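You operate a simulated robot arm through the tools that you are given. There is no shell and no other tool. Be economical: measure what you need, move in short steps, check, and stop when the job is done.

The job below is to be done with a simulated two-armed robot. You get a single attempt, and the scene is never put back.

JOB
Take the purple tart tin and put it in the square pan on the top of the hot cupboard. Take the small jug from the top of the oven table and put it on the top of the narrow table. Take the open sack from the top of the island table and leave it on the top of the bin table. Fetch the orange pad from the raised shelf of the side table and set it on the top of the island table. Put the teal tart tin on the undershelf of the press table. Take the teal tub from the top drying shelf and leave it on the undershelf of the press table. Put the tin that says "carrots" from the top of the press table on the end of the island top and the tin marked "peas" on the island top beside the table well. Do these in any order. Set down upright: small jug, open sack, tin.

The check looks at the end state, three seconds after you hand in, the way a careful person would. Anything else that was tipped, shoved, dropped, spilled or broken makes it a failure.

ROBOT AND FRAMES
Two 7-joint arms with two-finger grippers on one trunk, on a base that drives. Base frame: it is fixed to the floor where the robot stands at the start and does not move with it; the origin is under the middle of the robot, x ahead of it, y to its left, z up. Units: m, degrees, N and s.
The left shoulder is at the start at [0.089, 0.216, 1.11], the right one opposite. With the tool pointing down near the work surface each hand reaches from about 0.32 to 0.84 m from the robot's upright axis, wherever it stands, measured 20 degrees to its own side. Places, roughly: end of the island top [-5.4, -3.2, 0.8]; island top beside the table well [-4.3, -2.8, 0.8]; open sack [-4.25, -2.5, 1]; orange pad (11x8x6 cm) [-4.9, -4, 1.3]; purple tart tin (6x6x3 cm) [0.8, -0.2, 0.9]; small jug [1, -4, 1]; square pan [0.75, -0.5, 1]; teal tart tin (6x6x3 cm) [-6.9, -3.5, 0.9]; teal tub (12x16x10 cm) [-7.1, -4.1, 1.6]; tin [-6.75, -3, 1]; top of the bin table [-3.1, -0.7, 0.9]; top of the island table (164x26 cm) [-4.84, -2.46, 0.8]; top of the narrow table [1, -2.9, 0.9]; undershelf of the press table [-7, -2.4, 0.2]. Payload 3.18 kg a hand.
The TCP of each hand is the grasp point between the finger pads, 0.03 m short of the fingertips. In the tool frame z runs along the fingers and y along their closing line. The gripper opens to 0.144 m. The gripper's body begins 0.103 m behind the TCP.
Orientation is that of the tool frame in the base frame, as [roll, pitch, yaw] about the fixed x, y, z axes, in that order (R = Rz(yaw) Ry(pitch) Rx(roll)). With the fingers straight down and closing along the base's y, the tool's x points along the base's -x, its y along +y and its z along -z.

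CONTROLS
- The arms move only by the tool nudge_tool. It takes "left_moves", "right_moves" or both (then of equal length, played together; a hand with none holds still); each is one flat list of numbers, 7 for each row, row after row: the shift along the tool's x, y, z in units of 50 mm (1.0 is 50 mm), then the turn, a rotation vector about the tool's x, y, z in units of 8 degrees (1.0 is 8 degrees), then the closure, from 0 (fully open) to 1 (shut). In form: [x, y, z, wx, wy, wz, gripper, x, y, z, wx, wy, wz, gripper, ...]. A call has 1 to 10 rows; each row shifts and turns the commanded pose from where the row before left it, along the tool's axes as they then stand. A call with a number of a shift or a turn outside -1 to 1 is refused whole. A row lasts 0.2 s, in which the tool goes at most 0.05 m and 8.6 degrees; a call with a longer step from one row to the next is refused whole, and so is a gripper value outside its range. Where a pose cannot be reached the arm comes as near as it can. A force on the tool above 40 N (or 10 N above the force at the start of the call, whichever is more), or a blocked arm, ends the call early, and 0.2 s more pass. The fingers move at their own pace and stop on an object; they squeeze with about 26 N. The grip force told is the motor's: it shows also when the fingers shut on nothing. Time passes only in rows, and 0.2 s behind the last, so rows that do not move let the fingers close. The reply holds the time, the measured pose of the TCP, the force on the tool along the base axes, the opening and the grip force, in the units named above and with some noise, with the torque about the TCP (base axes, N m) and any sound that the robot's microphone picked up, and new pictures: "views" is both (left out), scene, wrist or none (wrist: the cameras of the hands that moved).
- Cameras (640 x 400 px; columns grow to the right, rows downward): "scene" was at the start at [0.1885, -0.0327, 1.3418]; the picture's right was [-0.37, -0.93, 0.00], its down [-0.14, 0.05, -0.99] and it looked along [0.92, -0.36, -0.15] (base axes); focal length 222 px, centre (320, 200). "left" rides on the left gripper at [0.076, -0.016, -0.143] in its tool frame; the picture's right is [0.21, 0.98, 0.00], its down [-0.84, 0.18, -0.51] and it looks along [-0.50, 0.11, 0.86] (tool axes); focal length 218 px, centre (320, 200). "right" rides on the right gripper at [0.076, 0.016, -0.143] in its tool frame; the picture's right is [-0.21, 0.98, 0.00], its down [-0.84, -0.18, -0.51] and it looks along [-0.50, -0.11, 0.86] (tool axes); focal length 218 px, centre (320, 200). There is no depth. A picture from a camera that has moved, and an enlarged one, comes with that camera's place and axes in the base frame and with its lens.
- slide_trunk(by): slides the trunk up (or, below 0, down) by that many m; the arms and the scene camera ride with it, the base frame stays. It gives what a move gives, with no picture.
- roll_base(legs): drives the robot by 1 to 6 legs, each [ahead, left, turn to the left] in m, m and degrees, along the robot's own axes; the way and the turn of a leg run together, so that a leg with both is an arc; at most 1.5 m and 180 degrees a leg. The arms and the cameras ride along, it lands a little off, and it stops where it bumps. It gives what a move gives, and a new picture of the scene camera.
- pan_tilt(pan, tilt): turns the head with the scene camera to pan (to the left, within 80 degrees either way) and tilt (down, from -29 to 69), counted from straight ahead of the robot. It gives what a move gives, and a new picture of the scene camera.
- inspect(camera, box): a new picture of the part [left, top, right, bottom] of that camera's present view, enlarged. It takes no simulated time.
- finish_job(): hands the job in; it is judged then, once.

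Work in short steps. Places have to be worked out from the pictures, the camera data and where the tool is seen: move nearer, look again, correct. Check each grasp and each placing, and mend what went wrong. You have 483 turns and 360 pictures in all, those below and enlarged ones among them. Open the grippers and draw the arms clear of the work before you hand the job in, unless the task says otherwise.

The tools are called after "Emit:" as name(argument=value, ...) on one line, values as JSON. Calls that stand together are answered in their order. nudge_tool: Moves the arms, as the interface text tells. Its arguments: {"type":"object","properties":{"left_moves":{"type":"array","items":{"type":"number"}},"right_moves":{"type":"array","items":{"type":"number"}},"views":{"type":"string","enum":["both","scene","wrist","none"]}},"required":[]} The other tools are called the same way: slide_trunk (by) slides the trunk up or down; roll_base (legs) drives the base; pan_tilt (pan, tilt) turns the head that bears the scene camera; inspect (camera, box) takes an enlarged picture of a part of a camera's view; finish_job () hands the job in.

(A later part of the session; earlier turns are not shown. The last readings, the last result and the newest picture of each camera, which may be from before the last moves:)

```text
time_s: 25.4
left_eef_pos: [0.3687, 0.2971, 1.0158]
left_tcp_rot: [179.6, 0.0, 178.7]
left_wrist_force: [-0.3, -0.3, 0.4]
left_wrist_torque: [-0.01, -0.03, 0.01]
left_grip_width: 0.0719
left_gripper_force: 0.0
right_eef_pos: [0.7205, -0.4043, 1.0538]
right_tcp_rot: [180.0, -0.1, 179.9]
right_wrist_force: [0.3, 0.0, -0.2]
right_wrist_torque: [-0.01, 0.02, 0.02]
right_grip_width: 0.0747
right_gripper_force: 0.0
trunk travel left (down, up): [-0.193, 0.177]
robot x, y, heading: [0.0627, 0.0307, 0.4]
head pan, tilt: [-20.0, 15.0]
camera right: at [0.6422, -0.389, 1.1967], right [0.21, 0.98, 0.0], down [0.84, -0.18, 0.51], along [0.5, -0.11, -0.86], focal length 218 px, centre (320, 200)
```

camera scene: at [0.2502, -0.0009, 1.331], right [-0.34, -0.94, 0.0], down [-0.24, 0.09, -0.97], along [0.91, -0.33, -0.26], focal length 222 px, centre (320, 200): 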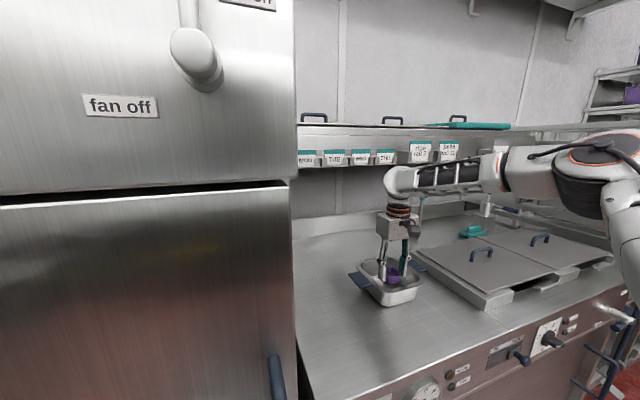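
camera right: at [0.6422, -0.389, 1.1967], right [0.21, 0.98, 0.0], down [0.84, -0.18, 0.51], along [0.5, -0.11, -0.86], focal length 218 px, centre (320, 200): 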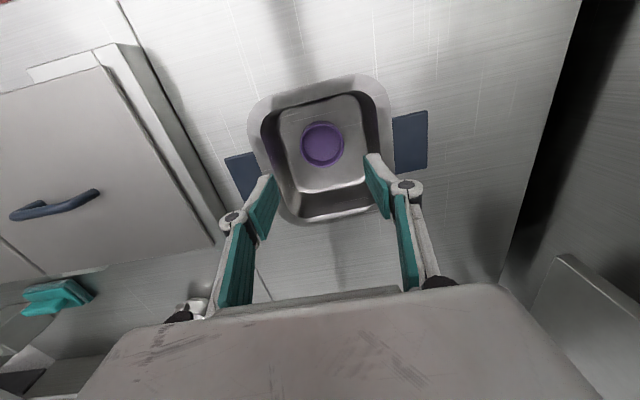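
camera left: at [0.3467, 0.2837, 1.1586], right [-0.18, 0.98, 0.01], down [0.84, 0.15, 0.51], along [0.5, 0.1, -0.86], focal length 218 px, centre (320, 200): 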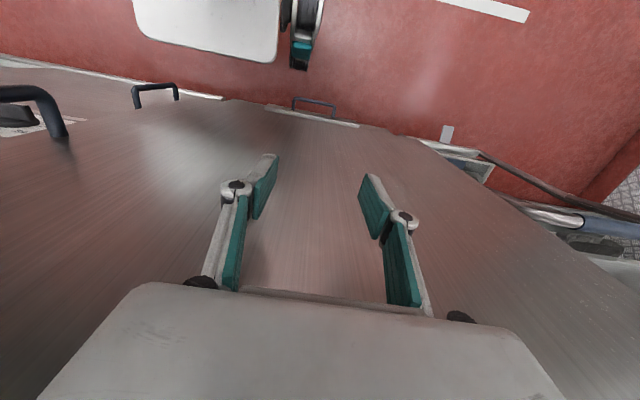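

The purple tin sits in the pan. I retract the right hand, back up, and look towards the oven table (to the right).

Emit:
nudge_tool(right_moves=[0, 0, -1, 0, 0, 0, 0.3, 1, 0, 0, 0, 0, 0, 0.3, 1, 0, 0, 0, 0, 0, 0.3, 1, 0, 0, 0, 0, 0, 0.3, 1, 0, 0, 0, 0, 0, 0.3, 1, 0, 0, 0, 0, 0, 0.3], views="none")

Emit:
roll_base(legs=[[-0.3, 0, 0]])

Emit:
pan_tilt(pan=-80, tilt=12)

```text
time_s: 26.9
left_eef_pos: [0.3695, 0.2989, 1.0154]
left_tcp_rot: [179.5, -0.1, 178.7]
left_wrist_force: [-0.3, -0.5, 0.8]
left_wrist_torque: [-0.02, -0.04, 0.03]
left_grip_width: 0.0721
left_gripper_force: 0.1
right_eef_pos: [0.5276, -0.403, 1.1034]
right_tcp_rot: [-180.0, 0.0, 179.8]
right_wrist_force: [-0.2, 0.1, 0.3]
right_wrist_torque: [-0.06, -0.04, 0.03]
right_grip_width: 0.101
right_gripper_force: 0.0
right hand out of reach, approached as far as the arm can: row 5, 6
trunk travel left (down, up): [-0.193, 0.177]
robot x, y, heading: [0.0574, 0.032, 0.3]
head pan, tilt: [-20.0, 15.0]
```

```text
time_s: 28.9
left_eef_pos: [0.069, 0.2963, 1.016]
left_tcp_rot: [179.6, 0.0, 178.4]
left_wrist_force: [0.1, 0.2, 0.1]
left_wrist_torque: [0.01, -0.01, 0.0]
left_grip_width: 0.072
left_gripper_force: 0.2
right_eef_pos: [0.227, -0.4055, 1.1031]
right_tcp_rot: [-180.0, 0.0, 179.7]
right_wrist_force: [0.7, 0.5, -0.6]
right_wrist_torque: [0.03, -0.04, -0.01]
right_grip_width: 0.1009
right_gripper_force: 0.0
trunk travel left (down, up): [-0.193, 0.177]
robot x, y, heading: [-0.2427, 0.0277, 0.0]
head pan, tilt: [-20.0, 15.0]
camera scene: at [-0.051, -0.0016, 1.3312], right [-0.34, -0.94, 0.0], down [-0.24, 0.09, -0.97], along [0.91, -0.33, -0.26], focal length 222 px, centre (320, 200)
```

scene: 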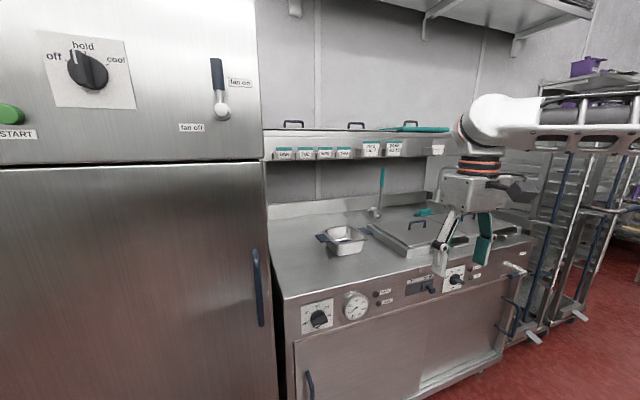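

```text
time_s: 30.2
left_eef_pos: [0.0696, 0.2955, 1.0142]
left_tcp_rot: [179.5, 0.1, 178.4]
left_wrist_force: [0.4, -0.1, -0.2]
left_wrist_torque: [-0.01, 0.0, 0.0]
left_grip_width: 0.0719
left_gripper_force: 0.0
right_eef_pos: [0.2284, -0.4056, 1.103]
right_tcp_rot: [-180.0, 0.0, 179.7]
right_wrist_force: [0.1, 0.0, -1.1]
right_wrist_torque: [0.0, 0.04, 0.03]
right_grip_width: 0.1008
right_gripper_force: 0.0
trunk travel left (down, up): [-0.193, 0.177]
robot x, y, heading: [-0.242, 0.0293, -0.1]
head pan, tilt: [-80.0, 12.0]
camera scene: at [-0.1218, -0.0615, 1.336], right [-0.98, -0.18, 0.0], down [-0.04, 0.2, -0.98], along [0.17, -0.96, -0.21], focal length 222 px, centre (320, 200)
```

scene: 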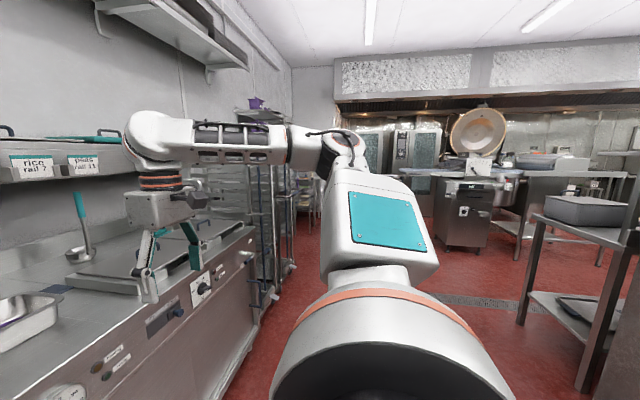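

Free floor lies to the right. I turn right 90° in place to drive facing that way.

Emit:
roll_base(legs=[[-0.1, 0, 0], [0, 0, -90]])

Emit:
pan_tilt(pan=0, tilt=15)

```text
time_s: 35.1
left_eef_pos: [-0.0713, -0.2784, 1.015]
left_tcp_rot: [179.6, 0.0, 89.0]
left_wrist_force: [0.3, 0.6, 0.1]
left_wrist_torque: [0.04, -0.04, -0.03]
left_grip_width: 0.072
left_gripper_force: 0.1
right_eef_pos: [-0.77, -0.4448, 1.1035]
right_tcp_rot: [-180.0, 0.0, 90.2]
right_wrist_force: [-0.7, 0.6, -0.4]
right_wrist_torque: [0.02, 0.0, 0.0]
right_grip_width: 0.1009
right_gripper_force: 0.1
trunk travel left (down, up): [-0.193, 0.177]
robot x, y, heading: [-0.3375, 0.0294, -89.4]
head pan, tilt: [-80.0, 12.0]
camera scene: at [-0.4313, -0.0889, 1.336], right [-0.18, 0.98, 0.0], down [0.2, 0.04, -0.98], along [-0.96, -0.18, -0.21], focal length 222 px, centre (320, 200)
```

scene: 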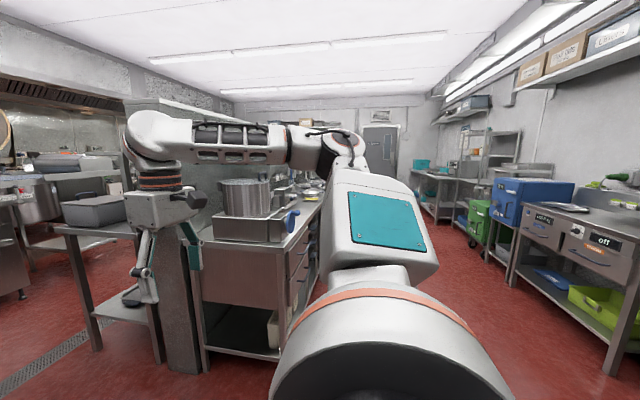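

```text
time_s: 36.7
left_eef_pos: [-0.07, -0.2782, 1.0144]
left_tcp_rot: [179.6, -0.1, 89.0]
left_wrist_force: [-0.7, -0.2, 0.6]
left_wrist_torque: [-0.01, 0.0, 0.01]
left_grip_width: 0.0721
left_gripper_force: 0.0
right_eef_pos: [-0.7705, -0.445, 1.1039]
right_tcp_rot: [180.0, 0.0, 90.3]
right_wrist_force: [0.4, -0.1, -0.8]
right_wrist_torque: [0.01, -0.01, 0.01]
right_grip_width: 0.1009
right_gripper_force: 0.0
trunk travel left (down, up): [-0.193, 0.177]
robot x, y, heading: [-0.3372, 0.0288, -89.2]
head pan, tilt: [0.0, 15.0]
camera scene: at [-0.3385, -0.1651, 1.3311], right [-1.0, -0.01, 0.0], down [0.0, 0.26, -0.97], along [0.01, -0.97, -0.26], focal length 222 px, centre (320, 200)
```

scene: 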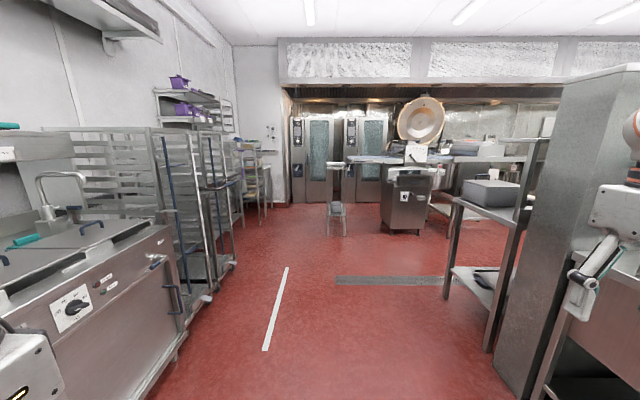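

The way ahead along −y is clear. I drive 1.9 m ahead and look again.

Emit:
roll_base(legs=[[1.0, 0, 0], [0.9, 0, 0]])

Emit:
pan_tilt(pan=45, tilt=15)

```text
time_s: 46.2
left_eef_pos: [-0.0481, -2.173, 1.0141]
left_tcp_rot: [179.5, 0.0, 89.0]
left_wrist_force: [0.2, 0.2, -0.7]
left_wrist_torque: [0.02, -0.01, -0.04]
left_grip_width: 0.0719
left_gripper_force: 0.1
right_eef_pos: [-0.7468, -2.3393, 1.1028]
right_tcp_rot: [-180.0, 0.0, 90.4]
right_wrist_force: [0.4, -0.8, 0.3]
right_wrist_torque: [0.06, -0.03, 0.0]
right_grip_width: 0.101
right_gripper_force: 0.0
trunk travel left (down, up): [-0.193, 0.177]
robot x, y, heading: [-0.3181, -1.8624, -88.9]
head pan, tilt: [0.0, 15.0]
camera scene: at [-0.3156, -2.0592, 1.3311], right [-1.0, -0.01, 0.0], down [0.0, 0.26, -0.97], along [0.01, -0.97, -0.26], focal length 222 px, centre (320, 200)
```

scene: 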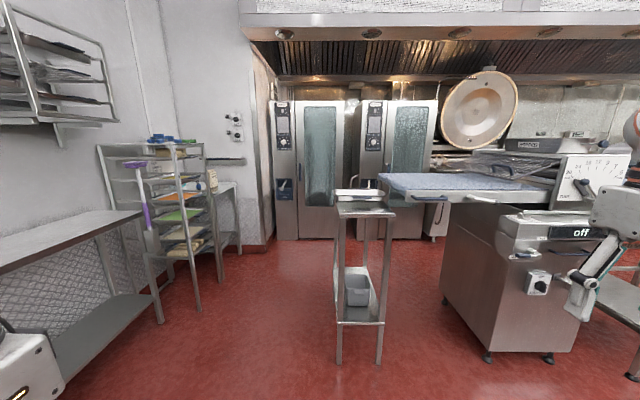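

```text
time_s: 47.3
left_eef_pos: [-0.0468, -2.1719, 1.0152]
left_tcp_rot: [179.6, 0.0, 89.1]
left_wrist_force: [0.7, 0.0, 0.4]
left_wrist_torque: [0.01, 0.01, 0.01]
left_grip_width: 0.0721
left_gripper_force: 0.1
right_eef_pos: [-0.7467, -2.3404, 1.1035]
right_tcp_rot: [180.0, 0.1, 90.4]
right_wrist_force: [1.3, 1.1, -0.4]
right_wrist_torque: [-0.01, 0.0, 0.03]
right_grip_width: 0.1009
right_gripper_force: 0.1
trunk travel left (down, up): [-0.193, 0.177]
robot x, y, heading: [-0.3193, -1.8644, -89.1]
head pan, tilt: [45.0, 15.0]
camera scene: at [-0.25, -2.0307, 1.3311], right [-0.7, -0.72, 0.0], down [-0.19, 0.18, -0.97], along [0.69, -0.67, -0.26], focal length 222 px, centre (320, 200)
```

scene: 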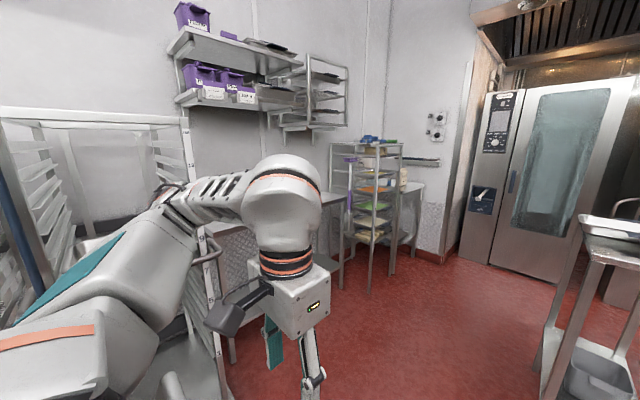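

The narrow table is on the left and the oven table behind a small rack. I zoom on that.

Emit:
inspect(camera="scene", box=[280, 110, 460, 280])

```text
2.35 times, centred on (370, 195) of scene
camera zoom: at [-0.25, -2.0307, 1.3311], right [-0.7, -0.72, 0.0], down [-0.19, 0.18, -0.97], along [0.69, -0.67, -0.26], focal length 523 px, centre (202, 212)
```

zoom: 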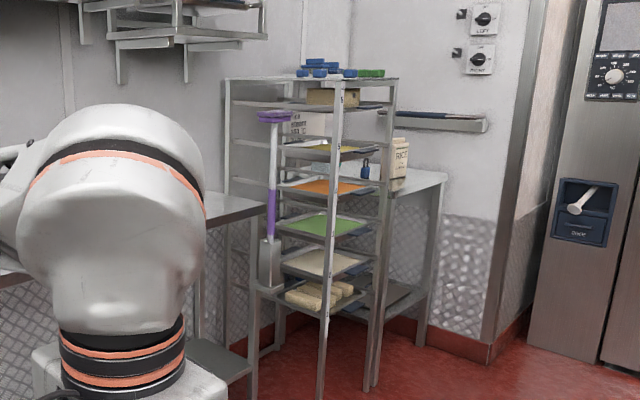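

I turn to face +x again (so I can strafe through the gap between the small stand and the narrow table) and look to the right.

Emit:
roll_base(legs=[[0, 0, 89], [0.32, 0, 0]])

Emit:
pan_tilt(pan=-65, tilt=22)

```text
time_s: 53.2
left_eef_pos: [0.3164, -1.6147, 1.0144]
left_tcp_rot: [179.7, -0.1, 176.9]
left_wrist_force: [0.1, 0.2, 0.2]
left_wrist_torque: [0.0, -0.02, 0.02]
left_grip_width: 0.0721
left_gripper_force: 0.0
right_eef_pos: [0.4566, -2.3201, 1.1035]
right_tcp_rot: [-180.0, 0.1, 178.2]
right_wrist_force: [0.3, 0.0, -0.4]
right_wrist_torque: [-0.03, 0.02, -0.01]
right_grip_width: 0.1007
right_gripper_force: 0.0
trunk travel left (down, up): [-0.193, 0.177]
robot x, y, heading: [0.0012, -1.8746, -1.5]
head pan, tilt: [45.0, 15.0]
camera scene: at [0.1694, -1.8105, 1.3311], right [0.69, -0.73, 0.0], down [-0.19, -0.18, -0.97], along [0.7, 0.66, -0.26], focal length 222 px, centre (320, 200)
```

scene: 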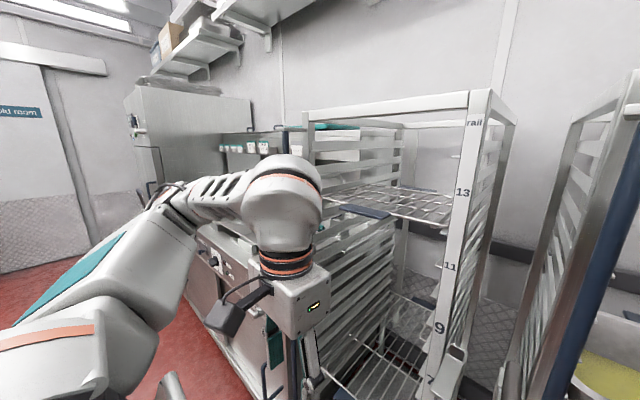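

```text
time_s: 55.0
left_eef_pos: [0.3151, -1.6148, 1.0154]
left_tcp_rot: [179.6, 0.0, 176.8]
left_wrist_force: [0.7, -0.2, 0.4]
left_wrist_torque: [0.01, 0.01, 0.01]
left_grip_width: 0.0721
left_gripper_force: 0.1
right_eef_pos: [0.4555, -2.3193, 1.1032]
right_tcp_rot: [-180.0, 0.0, 178.2]
right_wrist_force: [-0.2, -0.5, 0.0]
right_wrist_torque: [0.0, 0.0, 0.05]
right_grip_width: 0.1008
right_gripper_force: 0.0
trunk travel left (down, up): [-0.193, 0.177]
robot x, y, heading: [0.0003, -1.8704, -1.6]
head pan, tilt: [-65.0, 22.0]
camera scene: at [0.1381, -1.9599, 1.3198], right [-0.92, -0.4, 0.0], down [-0.15, 0.34, -0.93], along [0.37, -0.85, -0.37], focal length 222 px, centre (320, 200)
```

scene: 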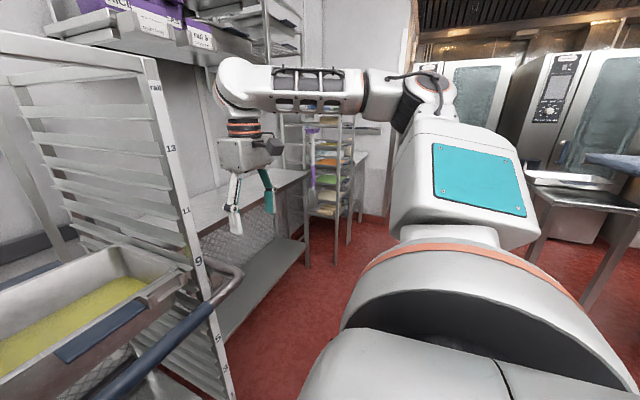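

Correcting the heading and strafing right 1.2 m first, then looking again.

Emit:
roll_base(legs=[[-0.04, 0, 1.5], [0, -1.2, 0]])

```text
time_s: 66.3
left_eef_pos: [0.2671, -2.8134, 1.0161]
left_tcp_rot: [179.6, 0.0, 177.8]
left_wrist_force: [-0.3, 0.3, -0.7]
left_wrist_torque: [0.01, -0.04, 0.01]
left_grip_width: 0.072
left_gripper_force: 0.0
right_eef_pos: [0.4181, -3.5167, 1.1035]
right_tcp_rot: [179.9, 0.0, 179.1]
right_wrist_force: [-0.1, -0.1, 0.5]
right_wrist_torque: [0.0, 0.03, 0.0]
right_grip_width: 0.1008
right_gripper_force: 0.1
trunk travel left (down, up): [-0.193, 0.177]
robot x, y, heading: [-0.0423, -3.0776, -0.5]
head pan, tilt: [-65.0, 22.0]
camera scene: at [0.0947, -3.1616, 1.3197], right [-0.91, -0.41, 0.0], down [-0.16, 0.34, -0.93], along [0.38, -0.84, -0.37], focal length 222 px, centre (320, 200)
```

scene: 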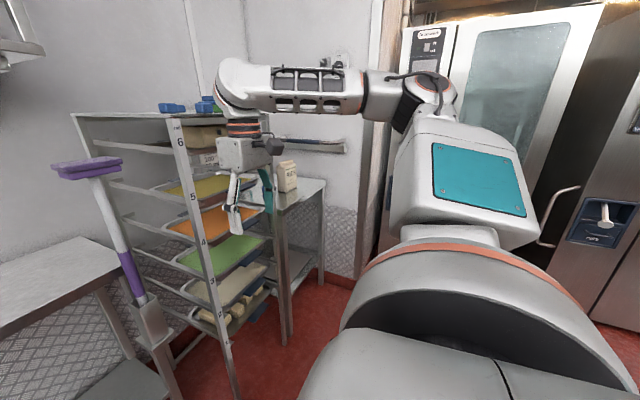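

Next 0.55 m right, then look at the oven table top.

Emit:
roll_base(legs=[[0, -0.55, 0.5]])

Emit:
pan_tilt(pan=-35, tilt=20)

```text
time_s: 71.7
left_eef_pos: [0.2623, -3.3615, 1.016]
left_tcp_rot: [179.6, 0.1, 178.5]
left_wrist_force: [0.1, 0.1, -0.2]
left_wrist_torque: [0.01, 0.01, 0.02]
left_grip_width: 0.0719
left_gripper_force: 0.1
right_eef_pos: [0.4225, -4.0613, 1.1028]
right_tcp_rot: [-179.9, 0.0, 179.9]
right_wrist_force: [0.8, 0.2, -0.7]
right_wrist_torque: [0.01, 0.0, 0.02]
right_grip_width: 0.1009
right_gripper_force: 0.0
trunk travel left (down, up): [-0.193, 0.177]
robot x, y, heading: [-0.0479, -3.6273, -0.1]
head pan, tilt: [-65.0, 22.0]
camera scene: at [0.0942, -3.7114, 1.3197], right [-0.9, -0.43, 0.0], down [-0.16, 0.34, -0.93], along [0.39, -0.84, -0.37], focal length 222 px, centre (320, 200)
```

scene: 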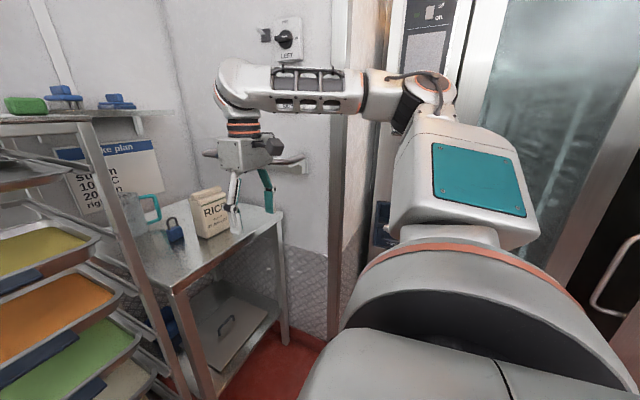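

```text
time_s: 72.6
left_eef_pos: [0.262, -3.3603, 1.0155]
left_tcp_rot: [179.6, 0.0, 178.5]
left_wrist_force: [-0.2, -0.1, 0.3]
left_wrist_torque: [-0.01, -0.02, 0.01]
left_grip_width: 0.072
left_gripper_force: 0.1
right_eef_pos: [0.4226, -4.0628, 1.1027]
right_tcp_rot: [180.0, 0.0, 179.9]
right_wrist_force: [0.7, 0.5, 0.8]
right_wrist_torque: [0.0, -0.04, 0.0]
right_grip_width: 0.1011
right_gripper_force: 0.2
trunk travel left (down, up): [-0.193, 0.177]
robot x, y, heading: [-0.0464, -3.6306, 0.1]
head pan, tilt: [-35.0, 20.0]
camera scene: at [0.1311, -3.6804, 1.323], right [-0.57, -0.82, 0.0], down [-0.28, 0.2, -0.94], along [0.77, -0.54, -0.34], focal length 222 px, centre (320, 200)
```

scene: 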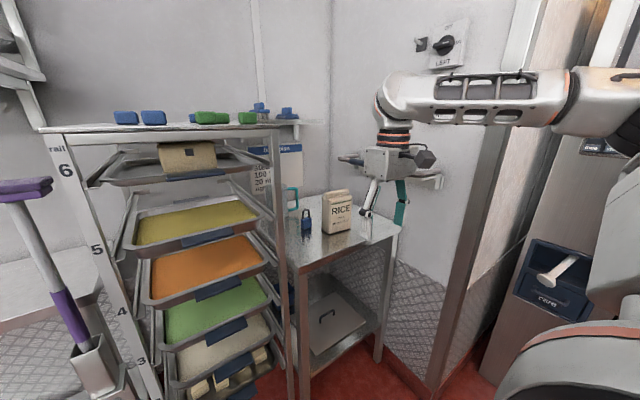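

The jug (clear, teal handle) stands on the oven table beside the rack's post, next to a blue weight and a rice bag. I raise the right hand and bring it near for a look.

Emit:
nudge_tool(right_moves=[0, 0, -1, 0, 0, 0, 0, 0, 0, -1, 0, 0, 0, 0, -1, 0, 0, 0, 0, 0, 0, -1, 0, 0, 0, 0, 0, 0, -0.6, 0, 0, 0, 0, 0, 0])

Emit:
inspect(camera="scene", box=[240, 120, 400, 280])

```text
time_s: 73.8
left_eef_pos: [0.2628, -3.3607, 1.0141]
left_tcp_rot: [179.6, -0.1, 178.5]
left_wrist_force: [1.2, 0.0, 0.0]
left_wrist_torque: [0.0, 0.0, -0.05]
left_grip_width: 0.0724
left_gripper_force: 0.1
right_eef_pos: [0.5553, -4.0619, 1.1043]
right_tcp_rot: [-180.0, 0.0, 179.9]
right_wrist_force: [0.9, 0.2, 0.5]
right_wrist_torque: [-0.01, 0.02, -0.04]
right_grip_width: 0.1442
right_gripper_force: 0.1
right hand out of reach, approached as far as the arm can: row 1, 2
trunk travel left (down, up): [-0.193, 0.177]
robot x, y, heading: [-0.05, -3.6288, 0.4]
head pan, tilt: [-35.0, 20.0]
camera scene: at [0.132, -3.6801, 1.3228], right [-0.57, -0.82, 0.0], down [-0.28, 0.2, -0.94], along [0.77, -0.54, -0.34], focal length 222 px, centre (320, 200)
camera right: at [0.4761, -4.0458, 1.2467], right [0.21, 0.98, 0.0], down [0.84, -0.18, 0.51], along [0.5, -0.11, -0.86], focal length 218 px, centre (320, 200)
```

scene: 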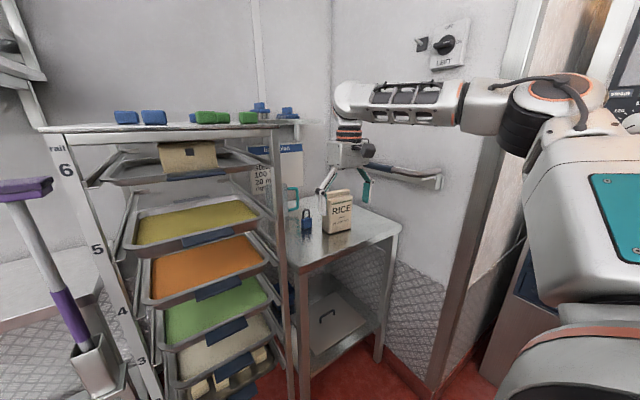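
right: 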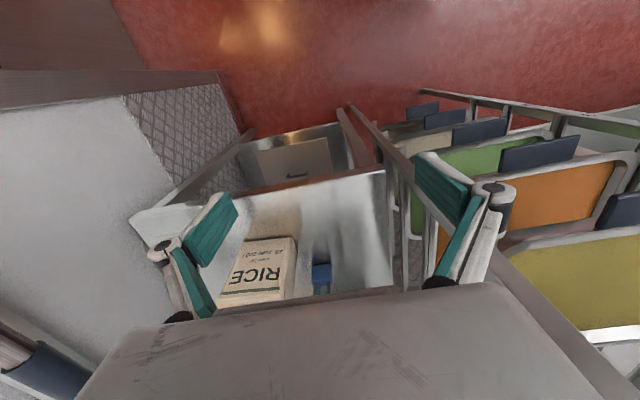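

```text
2.50 times, centred on (320, 200) of scene
camera zoom: at [0.132, -3.6801, 1.3228], right [-0.57, -0.82, 0.0], down [-0.28, 0.2, -0.94], along [0.77, -0.54, -0.34], focal length 555 px, centre (320, 200)
```

zoom: 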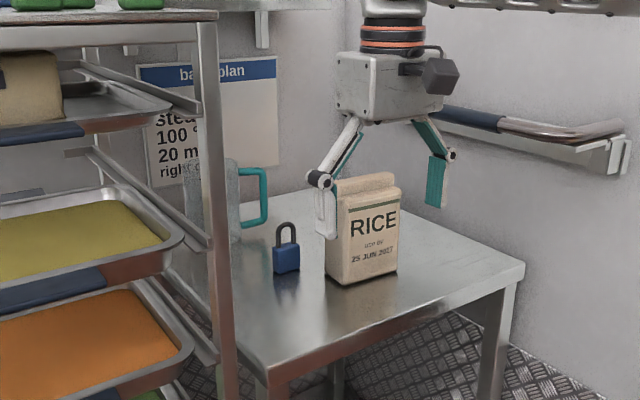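

The rice bag's top is near z=1.07, so I raise the trunk before moving over the table.

Emit:
slide_trunk(by=0.15)

Emit:
roll_base(legs=[[0.12, 0, 0]])

Emit:
inspect(camera="right", box=[0, 0, 640, 400])

```text
time_s: 75.6
left_eef_pos: [0.2627, -3.3601, 1.1649]
left_tcp_rot: [179.5, -0.1, 178.6]
left_wrist_force: [0.2, -0.6, 0.2]
left_wrist_torque: [0.04, 0.02, -0.01]
left_grip_width: 0.0724
left_gripper_force: 0.0
right_eef_pos: [0.5529, -4.0624, 1.2534]
right_tcp_rot: [180.0, 0.0, 179.8]
right_wrist_force: [0.2, 0.5, -0.8]
right_wrist_torque: [0.0, 0.0, 0.0]
right_grip_width: 0.1439
right_gripper_force: 0.2
trunk travel left (down, up): [-0.343, 0.027]
robot x, y, heading: [-0.0488, -3.633, 0.3]
head pan, tilt: [-35.0, 20.0]
```

```text
time_s: 76.8
left_eef_pos: [0.3813, -3.3605, 1.1646]
left_tcp_rot: [179.5, 0.0, 178.5]
left_wrist_force: [0.0, 0.2, 0.5]
left_wrist_torque: [-0.02, 0.06, 0.0]
left_grip_width: 0.0721
left_gripper_force: 0.0
right_eef_pos: [0.672, -4.0627, 1.2546]
right_tcp_rot: [180.0, 0.0, 179.9]
right_wrist_force: [1.2, -0.3, -1.2]
right_wrist_torque: [-0.02, 0.03, 0.03]
right_grip_width: 0.144
right_gripper_force: 0.1
trunk travel left (down, up): [-0.343, 0.027]
robot x, y, heading: [0.0695, -3.632, 0.2]
head pan, tilt: [-35.0, 20.0]
camera scene: at [0.1892, -3.6801, 1.4773], right [-0.57, -0.82, 0.0], down [-0.28, 0.2, -0.94], along [0.77, -0.54, -0.34], focal length 222 px, centre (320, 200)
```

scene: 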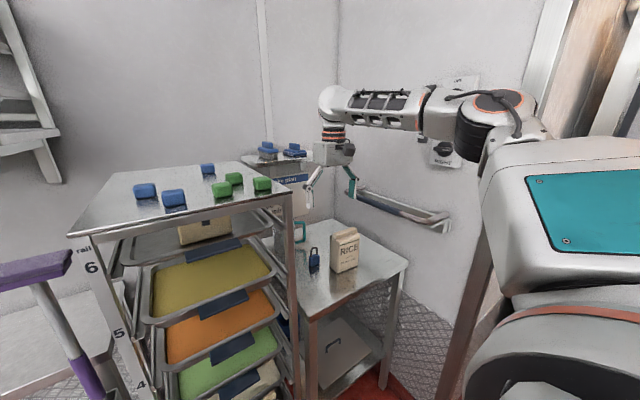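

```text
1.00 times, centred on (320, 200) of right (not enlarged: the box is as wide or as high as the picture)
camera zoom: at [0.5943, -4.0468, 1.3964], right [0.21, 0.98, 0.0], down [0.84, -0.18, 0.51], along [0.5, -0.11, -0.86], focal length 218 px, centre (320, 200)
```

zoom: 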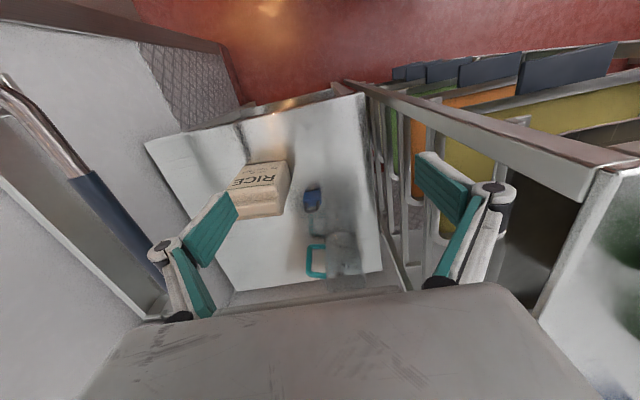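

The jug stands near [1.03, -4.08] with its handle towards −y; the rack side is at y≈-3.93. I turn the tool 90° so the fingers close along x.

Emit:
nudge_tool(right_moves=[0, 0, 0, 0, 0, -1, 0, 0, 0, 0, 0, 0, -1, 0, 0, 0, 0, 0, 0, -1, 0, 0, 0, 0, 0, 0, -1, 0, 0, 0, 0, 0, 0, -1, 0, 0, 0, 0, 0, 0, -1, 0, 0, 0, 0, 0, 0, -1, 0, 0, 0, 0, 0, 0, -1, 0, 0, 0, 0, 0, 0, -1, 0, 0, 0, 0, 0, 0, -1, 0], views="none")

Emit:
nudge_tool(right_moves=[0, 0, 0, 0, 0, -1, 0, 0, 0, 0, 0, 0, -0.25, 0], views="both")

```text
time_s: 79.0
left_eef_pos: [0.3808, -3.3606, 1.1653]
left_tcp_rot: [179.6, 0.0, 178.5]
left_wrist_force: [1.8, 0.6, -0.5]
left_wrist_torque: [-0.02, -0.03, -0.01]
left_grip_width: 0.072
left_gripper_force: 0.0
right_eef_pos: [0.6713, -4.0631, 1.2534]
right_tcp_rot: [179.9, -0.1, -100.0]
right_wrist_force: [-0.7, 0.7, -0.4]
right_wrist_torque: [0.0, -0.01, -0.01]
right_grip_width: 0.1441
right_gripper_force: 0.0
trunk travel left (down, up): [-0.343, 0.027]
robot x, y, heading: [0.0684, -3.627, 0.2]
head pan, tilt: [-35.0, 20.0]
```

```text
time_s: 79.6
left_eef_pos: [0.3814, -3.359, 1.1657]
left_tcp_rot: [179.5, 0.0, 178.5]
left_wrist_force: [-0.3, -0.1, -0.4]
left_wrist_torque: [0.02, 0.01, 0.0]
left_grip_width: 0.0721
left_gripper_force: 0.1
right_eef_pos: [0.6726, -4.0624, 1.255]
right_tcp_rot: [179.9, 0.1, -90.1]
right_wrist_force: [-0.2, 0.9, -0.6]
right_wrist_torque: [0.0, -0.01, 0.03]
right_grip_width: 0.144
right_gripper_force: 0.0
trunk travel left (down, up): [-0.343, 0.027]
robot x, y, heading: [0.0755, -3.6276, 0.3]
head pan, tilt: [-35.0, 20.0]
camera scene: at [0.1884, -3.6802, 1.4774], right [-0.57, -0.82, 0.0], down [-0.28, 0.2, -0.94], along [0.77, -0.54, -0.34], focal length 222 px, centre (320, 200)
camera right: at [0.6535, -4.1399, 1.3969], right [-0.98, 0.21, 0.0], down [0.18, 0.84, 0.51], along [0.11, 0.5, -0.86], focal length 218 px, centre (320, 200)
```

scene: 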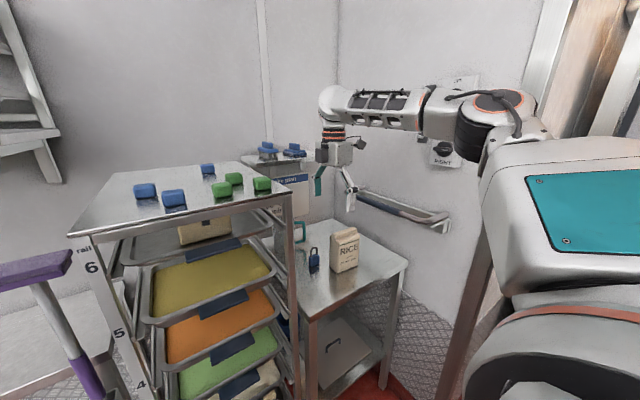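
right: 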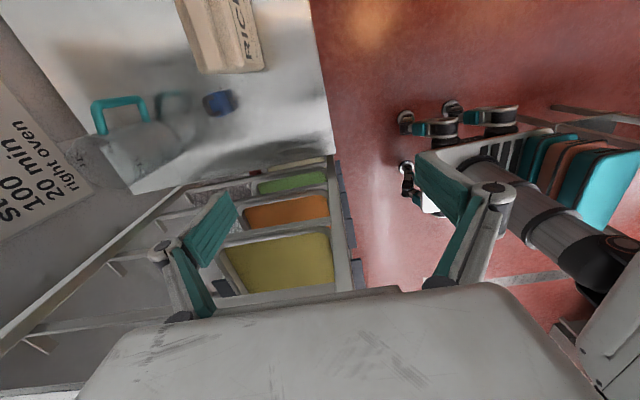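

Jug at about [1.02, -4.07]. I drive to about x=0.26, y=-3.74 (hand stays well above the bag).

Emit:
roll_base(legs=[[0.19, -0.11, 0]])

Emit:
nudge_tool(right_moves=[-0.7, 0.7, 0, 0, 0, 0, 0, -0.7, 0.7, 0, 0, 0, 0, 0], views="wrist")

```text
time_s: 81.3
left_eef_pos: [0.5708, -3.4704, 1.1655]
left_tcp_rot: [179.7, 0.0, 178.6]
left_wrist_force: [0.0, -0.5, 0.2]
left_wrist_torque: [0.05, 0.01, 0.01]
left_grip_width: 0.0719
left_gripper_force: 0.1
right_eef_pos: [0.8636, -4.1719, 1.2534]
right_tcp_rot: [180.0, 0.0, -90.0]
right_wrist_force: [0.9, -0.2, 0.2]
right_wrist_torque: [0.03, 0.03, -0.01]
right_grip_width: 0.1441
right_gripper_force: 0.0
trunk travel left (down, up): [-0.343, 0.027]
robot x, y, heading: [0.2615, -3.7381, 0.3]
head pan, tilt: [-35.0, 20.0]
camera scene: at [0.3789, -3.7903, 1.4773], right [-0.57, -0.82, 0.0], down [-0.28, 0.19, -0.94], along [0.77, -0.54, -0.34], focal length 222 px, centre (320, 200)
```

scene: 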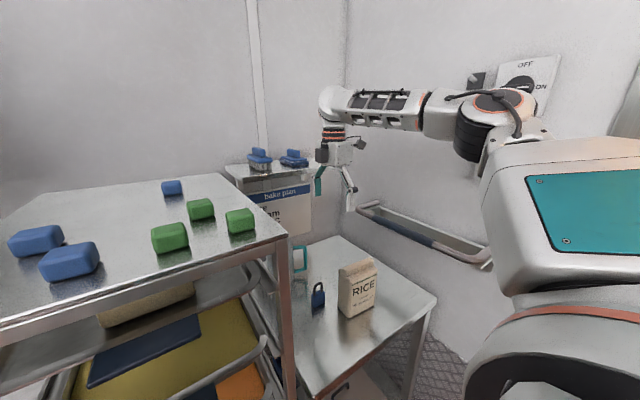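

```text
time_s: 81.9
left_eef_pos: [0.5713, -3.4691, 1.1646]
left_tcp_rot: [179.6, 0.0, 178.8]
left_wrist_force: [0.8, -0.1, -0.1]
left_wrist_torque: [0.0, -0.01, 0.03]
left_grip_width: 0.0719
left_gripper_force: 0.1
right_eef_pos: [0.792, -4.1016, 1.254]
right_tcp_rot: [180.0, 0.0, -90.0]
right_wrist_force: [0.7, 1.1, 0.5]
right_wrist_torque: [0.01, 0.0, -0.02]
right_grip_width: 0.1439
right_gripper_force: 0.0
trunk travel left (down, up): [-0.343, 0.027]
robot x, y, heading: [0.2585, -3.7377, 0.0]
head pan, tilt: [-35.0, 20.0]
camera right: at [0.7735, -4.1787, 1.3967], right [-0.98, 0.21, 0.0], down [0.18, 0.84, 0.51], along [0.11, 0.5, -0.86], focal length 218 px, centre (320, 200)
```

right: 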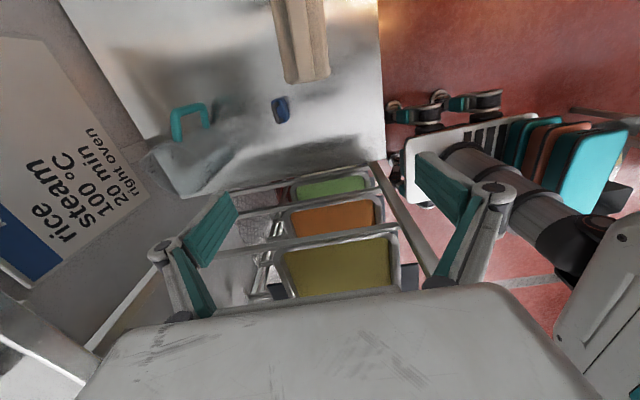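

Tool y now points to −x; I correct: move +0.23 m in x and +0.03 m in y.

Emit:
nudge_tool(right_moves=[-0.1, -0.9, 0, 0, 0, 0, 0, -0.1, -0.9, 0, 0, 0, 0, 0, -0.1, -0.9, 0, 0, 0, 0, 0, -0.1, -0.9, 0, 0, 0, 0, 0], views="both")

```text
time_s: 82.9
left_eef_pos: [0.5705, -3.469, 1.1654]
left_tcp_rot: [179.6, -0.2, 178.6]
left_wrist_force: [-0.4, -0.6, 0.7]
left_wrist_torque: [-0.02, 0.05, 0.02]
left_grip_width: 0.0721
left_gripper_force: 0.0
right_eef_pos: [0.9126, -4.0943, 1.245]
right_tcp_rot: [-179.8, -0.1, -90.2]
right_wrist_force: [0.3, 0.5, 0.1]
right_wrist_torque: [0.0, 0.01, 0.02]
right_grip_width: 0.1439
right_gripper_force: 0.1
right hand out of reach, approached as far as the arm can: row 3, 4
trunk travel left (down, up): [-0.343, 0.027]
robot x, y, heading: [0.2631, -3.7372, 0.0]
head pan, tilt: [-35.0, 20.0]
camera scene: at [0.3783, -3.7901, 1.4774], right [-0.57, -0.82, 0.0], down [-0.28, 0.19, -0.94], along [0.77, -0.54, -0.34], focal length 222 px, centre (320, 200)
camera right: at [0.8942, -4.172, 1.3877], right [-0.98, 0.21, 0.0], down [0.18, 0.84, 0.51], along [0.11, 0.5, -0.86], focal length 218 px, centre (320, 200)
```

scene: 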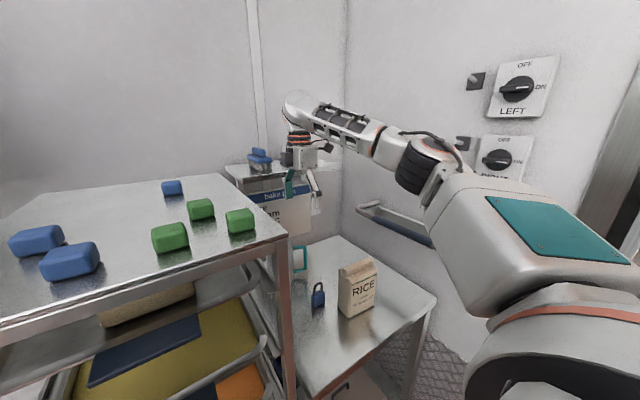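
right: 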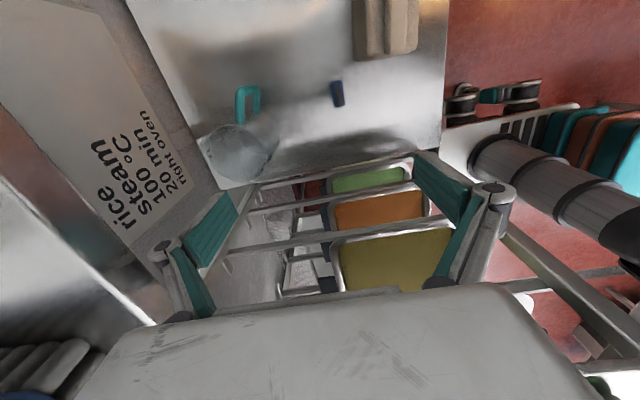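

I zoom on the jug from the wrist camera.

Emit:
inspect(camera="right", box=[170, 60, 350, 200])

```text
2.86 times, centred on (260, 130) of right
camera zoom: at [0.8942, -4.172, 1.3877], right [-0.98, 0.21, 0.0], down [0.18, 0.84, 0.51], along [0.11, 0.5, -0.86], focal length 624 px, centre (491, 400)
```

zoom: 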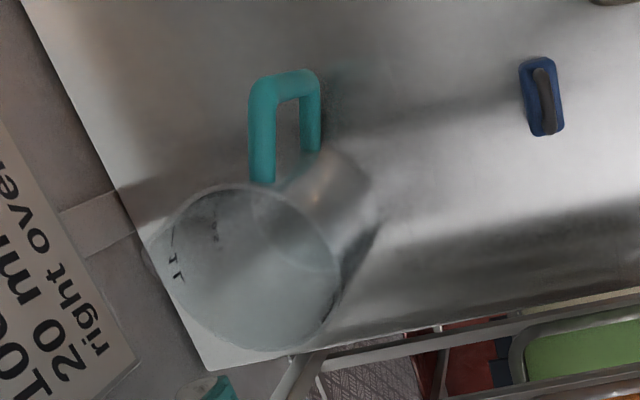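

Jug centre ≈ [1.05, -4.09], rim z≈1.05, 10 cm wide. I move the base a bit right and ahead, then bring the hand over it.

Emit:
roll_base(legs=[[0.03, -0.09, 0]])

Emit:
nudge_tool(right_moves=[-0.9, 0, 0, 0, 0, 0, 0, -0.8, -0.5, 0, 0, 0, 0, 0, 0, -0.9, 0.3, 0, 0, 0, 0, -0.1, -0.9, 0.3, 0, 0, 0, 0], views="both")

```text
time_s: 84.3
left_eef_pos: [0.5947, -3.5507, 1.1656]
left_tcp_rot: [179.7, 0.1, 178.6]
left_wrist_force: [0.0, 0.3, 0.0]
left_wrist_torque: [0.01, -0.02, -0.02]
left_grip_width: 0.072
left_gripper_force: 0.0
right_eef_pos: [0.9336, -4.1701, 1.2414]
right_tcp_rot: [179.7, 0.2, -89.4]
right_wrist_force: [-25.2, -0.2, -7.9]
right_wrist_torque: [0.07, -0.81, 0.0]
right_grip_width: 0.1289
right_gripper_force: 0.0
trunk travel left (down, up): [-0.343, 0.027]
robot x, y, heading: [0.2892, -3.8194, 0.1]
head pan, tilt: [-35.0, 20.0]
stopped in leg 1: the force on the tool passed its limit at 48 N (the readings are from after the stop); the commanded pose is now the measured one
camera scene: at [0.4005, -3.8694, 1.4777], right [-0.57, -0.82, 0.0], down [-0.28, 0.19, -0.94], along [0.77, -0.54, -0.34], focal length 222 px, centre (320, 200)
```

scene: 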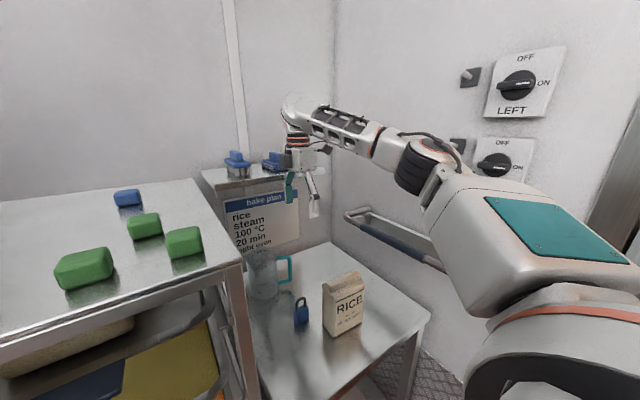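

```text
time_s: 85.3
left_eef_pos: [0.5983, -3.5483, 1.1653]
left_tcp_rot: [179.7, 0.0, 178.8]
left_wrist_force: [0.1, -1.1, -0.1]
left_wrist_torque: [-0.05, 0.01, 0.0]
left_grip_width: 0.072
left_gripper_force: 0.1
right_eef_pos: [0.9489, -4.1571, 1.174]
right_tcp_rot: [179.8, 0.2, -89.4]
right_wrist_force: [0.5, 0.7, 0.2]
right_wrist_torque: [-0.05, -0.01, 0.01]
right_grip_width: 0.1438
right_gripper_force: 0.0
right hand out of reach, approached as far as the arm can: row 1, 2, 3, 4
trunk travel left (down, up): [-0.343, 0.027]
robot x, y, heading: [0.2873, -3.8159, 0.3]
head pan, tilt: [-35.0, 20.0]
camera scene: at [0.4049, -3.8688, 1.4774], right [-0.57, -0.82, 0.0], down [-0.28, 0.19, -0.94], along [0.77, -0.54, -0.34], focal length 222 px, centre (320, 200)
camera right: at [0.9325, -4.2346, 1.3166], right [-0.98, 0.2, 0.0], down [0.17, 0.84, 0.51], along [0.1, 0.5, -0.86], focal length 218 px, centre (320, 200)
```

scene: 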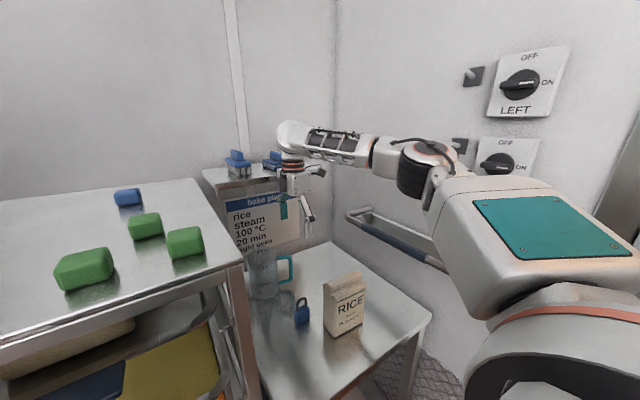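
right: 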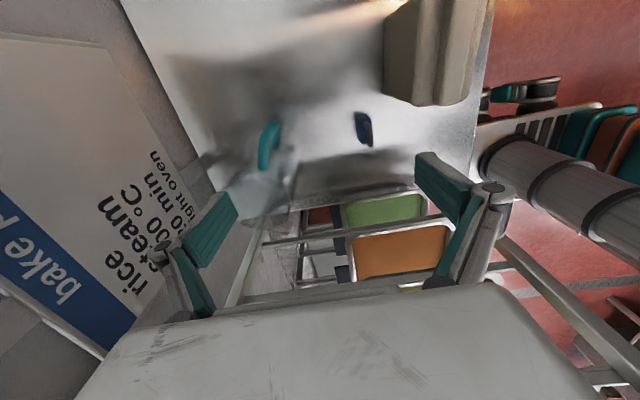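

The hand met something at the back (a small shelf with blue things). I zoom there before going on.

Emit:
inspect(camera="scene", box=[180, 100, 380, 320])

```text
1.82 times, centred on (280, 210) of scene
camera zoom: at [0.4049, -3.8688, 1.4774], right [-0.57, -0.82, 0.0], down [-0.28, 0.19, -0.94], along [0.77, -0.54, -0.34], focal length 404 px, centre (393, 182)
```

zoom: 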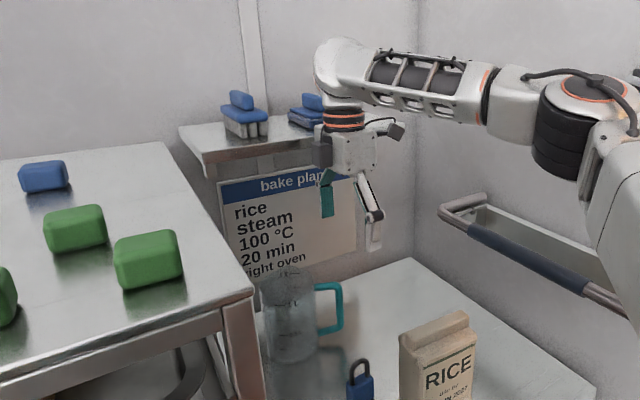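

The shelf's front edge (x≈1.01, z≈1.28) hangs over the jug, so a vertical hand won't fit. Plan: grip the handle with a tilted hand from the front, slide the jug out a little, then regrasp its body. I draw back first and turn the tool back.

Emit:
nudge_tool(right_moves=[0, 1, 0, 0, 0, 0, 0, 0, 1, 0, 0, 0, 0, 0, 0, 1, 0, 0, 0, 1, 0, 0, 0, 0, 0, 0, 1, 0, 0, 0, 0, 0, 0, 1, 0, 0, 0, 0, 0, 0, 1, 0, 0, 0, 0, 0, 0, 1, 0, 0, 0, 0, 0, 0, 1, 0, 0, 0, 0, 0, 0, 1, 0, 0, 0, 0, 0, 0, 1, 0], views="none")

Emit:
nudge_tool(right_moves=[0, 0, 0, 0, 0, 1, 0.4, 0, 0, 0, 0, 0, 1, 0.4, 0, 0, 0, 0, 0, 1, 0.4, 0, 0, 0, 0, 0, 0.25, 0.4, 0, 0, 0, 0, -1, 0, 0.4, 0, 0, 0, 0, -1, 0, 0.4, 0, 0, 0, 0, -1, 0, 0.4, 0, 0, 0, 0, -1, 0, 0.4], views="both")

```text
time_s: 87.5
left_eef_pos: [0.5977, -3.5473, 1.1653]
left_tcp_rot: [179.7, 0.0, 178.7]
left_wrist_force: [-0.5, 1.1, -0.6]
left_wrist_torque: [0.01, 0.01, -0.01]
left_grip_width: 0.0721
left_gripper_force: 0.2
right_eef_pos: [0.798, -4.1593, 1.1735]
right_tcp_rot: [179.6, -0.1, -153.6]
right_wrist_force: [0.1, -0.4, 0.1]
right_wrist_torque: [0.01, 0.01, 0.01]
right_grip_width: 0.1442
right_gripper_force: 0.1
trunk travel left (down, up): [-0.343, 0.027]
robot x, y, heading: [0.2857, -3.8182, 0.4]
head pan, tilt: [-35.0, 20.0]
```

```text
time_s: 89.3
left_eef_pos: [0.5965, -3.5488, 1.1656]
left_tcp_rot: [179.6, -0.1, 178.7]
left_wrist_force: [0.2, 1.1, 0.1]
left_wrist_torque: [-0.01, -0.01, -0.01]
left_grip_width: 0.072
left_gripper_force: 0.1
right_eef_pos: [0.7986, -4.1573, 1.1734]
right_tcp_rot: [179.5, 31.8, -179.7]
right_wrist_force: [-0.8, 0.3, 0.0]
right_wrist_torque: [0.01, -0.03, -0.07]
right_grip_width: 0.0861
right_gripper_force: 0.0
trunk travel left (down, up): [-0.343, 0.027]
robot x, y, heading: [0.2875, -3.8194, 0.2]
head pan, tilt: [-35.0, 20.0]
camera scene: at [0.4039, -3.8691, 1.4774], right [-0.57, -0.82, 0.0], down [-0.28, 0.19, -0.94], along [0.77, -0.54, -0.34], focal length 222 px, centre (320, 200)
camera right: at [0.656, -4.1441, 1.2551], right [0.17, 0.98, 0.12], down [0.45, -0.18, 0.87], along [0.88, -0.09, -0.47], focal length 218 px, centre (320, 200)
```

scene: 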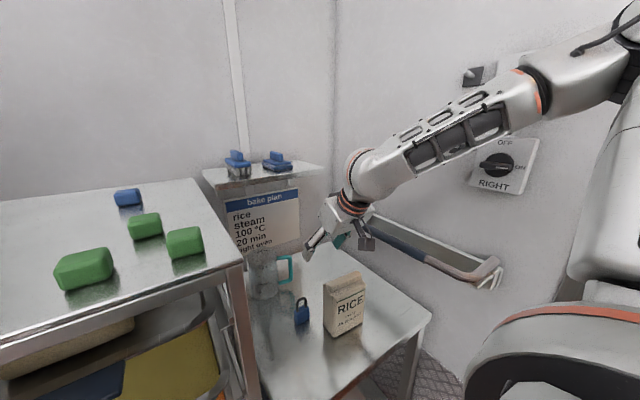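
right: 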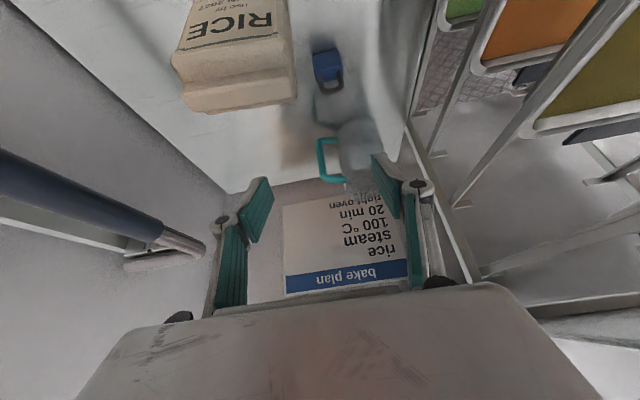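

Better idea: with this pitch the pads stay parallel to the xz plane, so I can grip the jug's left wall (y≈-4.04) with one finger inside and lift it out. I move to a start point above the rim.

Emit:
nudge_tool(right_moves=[-0.42, 0.4, 0.5, 0, 0, 0, 0.65, -0.42, 0.4, 0.5, 0, 0, 0, 0.65, -0.42, 0.4, 0.5, 0, 0, 0, 0.65, -0.42, 0.4, 0.5, 0, 0, 0, 0.65, -0.42, 0.4, 0.5, 0, 0, 0, 0.65], views="both")

```text
time_s: 90.5
left_eef_pos: [0.5981, -3.5492, 1.1648]
left_tcp_rot: [179.6, -0.1, 178.7]
left_wrist_force: [0.1, 1.1, -0.1]
left_wrist_torque: [0.01, 0.03, 0.01]
left_grip_width: 0.0718
left_gripper_force: 0.0
right_eef_pos: [0.9519, -4.0562, 1.1218]
right_tcp_rot: [179.8, 31.6, -179.5]
right_wrist_force: [0.7, 0.8, -0.6]
right_wrist_torque: [-0.01, 0.02, 0.01]
right_grip_width: 0.0505
right_gripper_force: 0.0
trunk travel left (down, up): [-0.343, 0.027]
robot x, y, heading: [0.2917, -3.8173, 0.4]
head pan, tilt: [-35.0, 20.0]
camera scene: at [0.4064, -3.8692, 1.4772], right [-0.57, -0.82, 0.0], down [-0.28, 0.19, -0.94], along [0.77, -0.54, -0.34], focal length 222 px, centre (320, 200)
camera right: at [0.8116, -4.0421, 1.2031], right [0.17, 0.98, 0.11], down [0.45, -0.18, 0.87], along [0.88, -0.1, -0.47], focal length 218 px, centre (320, 200)
```

scene: 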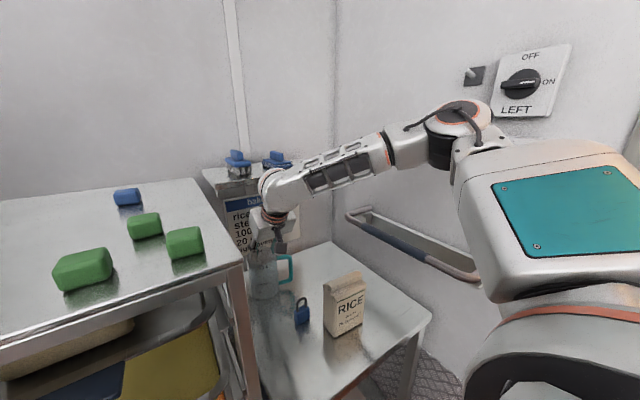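
right: 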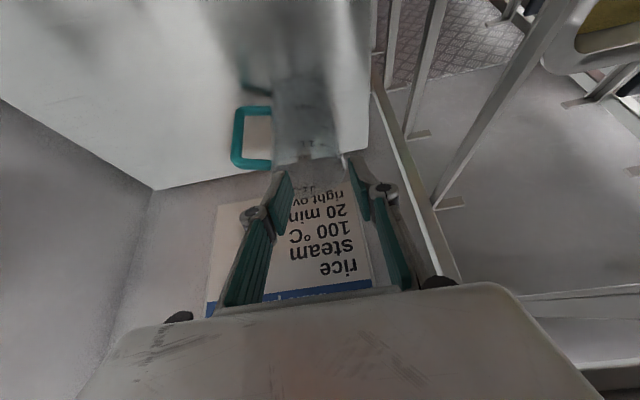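

Zoom in to check the rim relative to the fingertips.

Emit:
inspect(camera="right", box=[220, 60, 420, 240])

```text
2.22 times, centred on (320, 150) of right
camera zoom: at [0.8116, -4.0421, 1.2031], right [0.17, 0.98, 0.11], down [0.45, -0.18, 0.87], along [0.88, -0.1, -0.47], focal length 485 px, centre (320, 311)
```

zoom: 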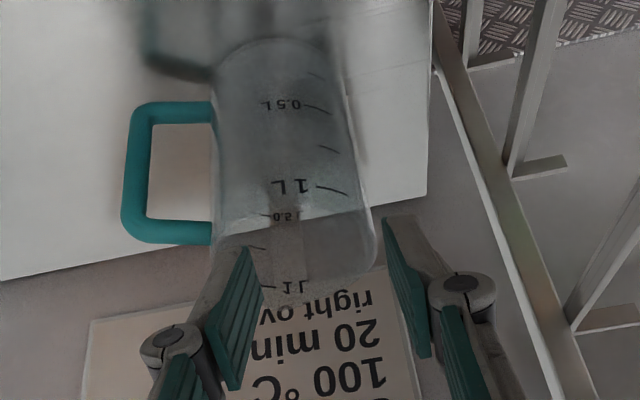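

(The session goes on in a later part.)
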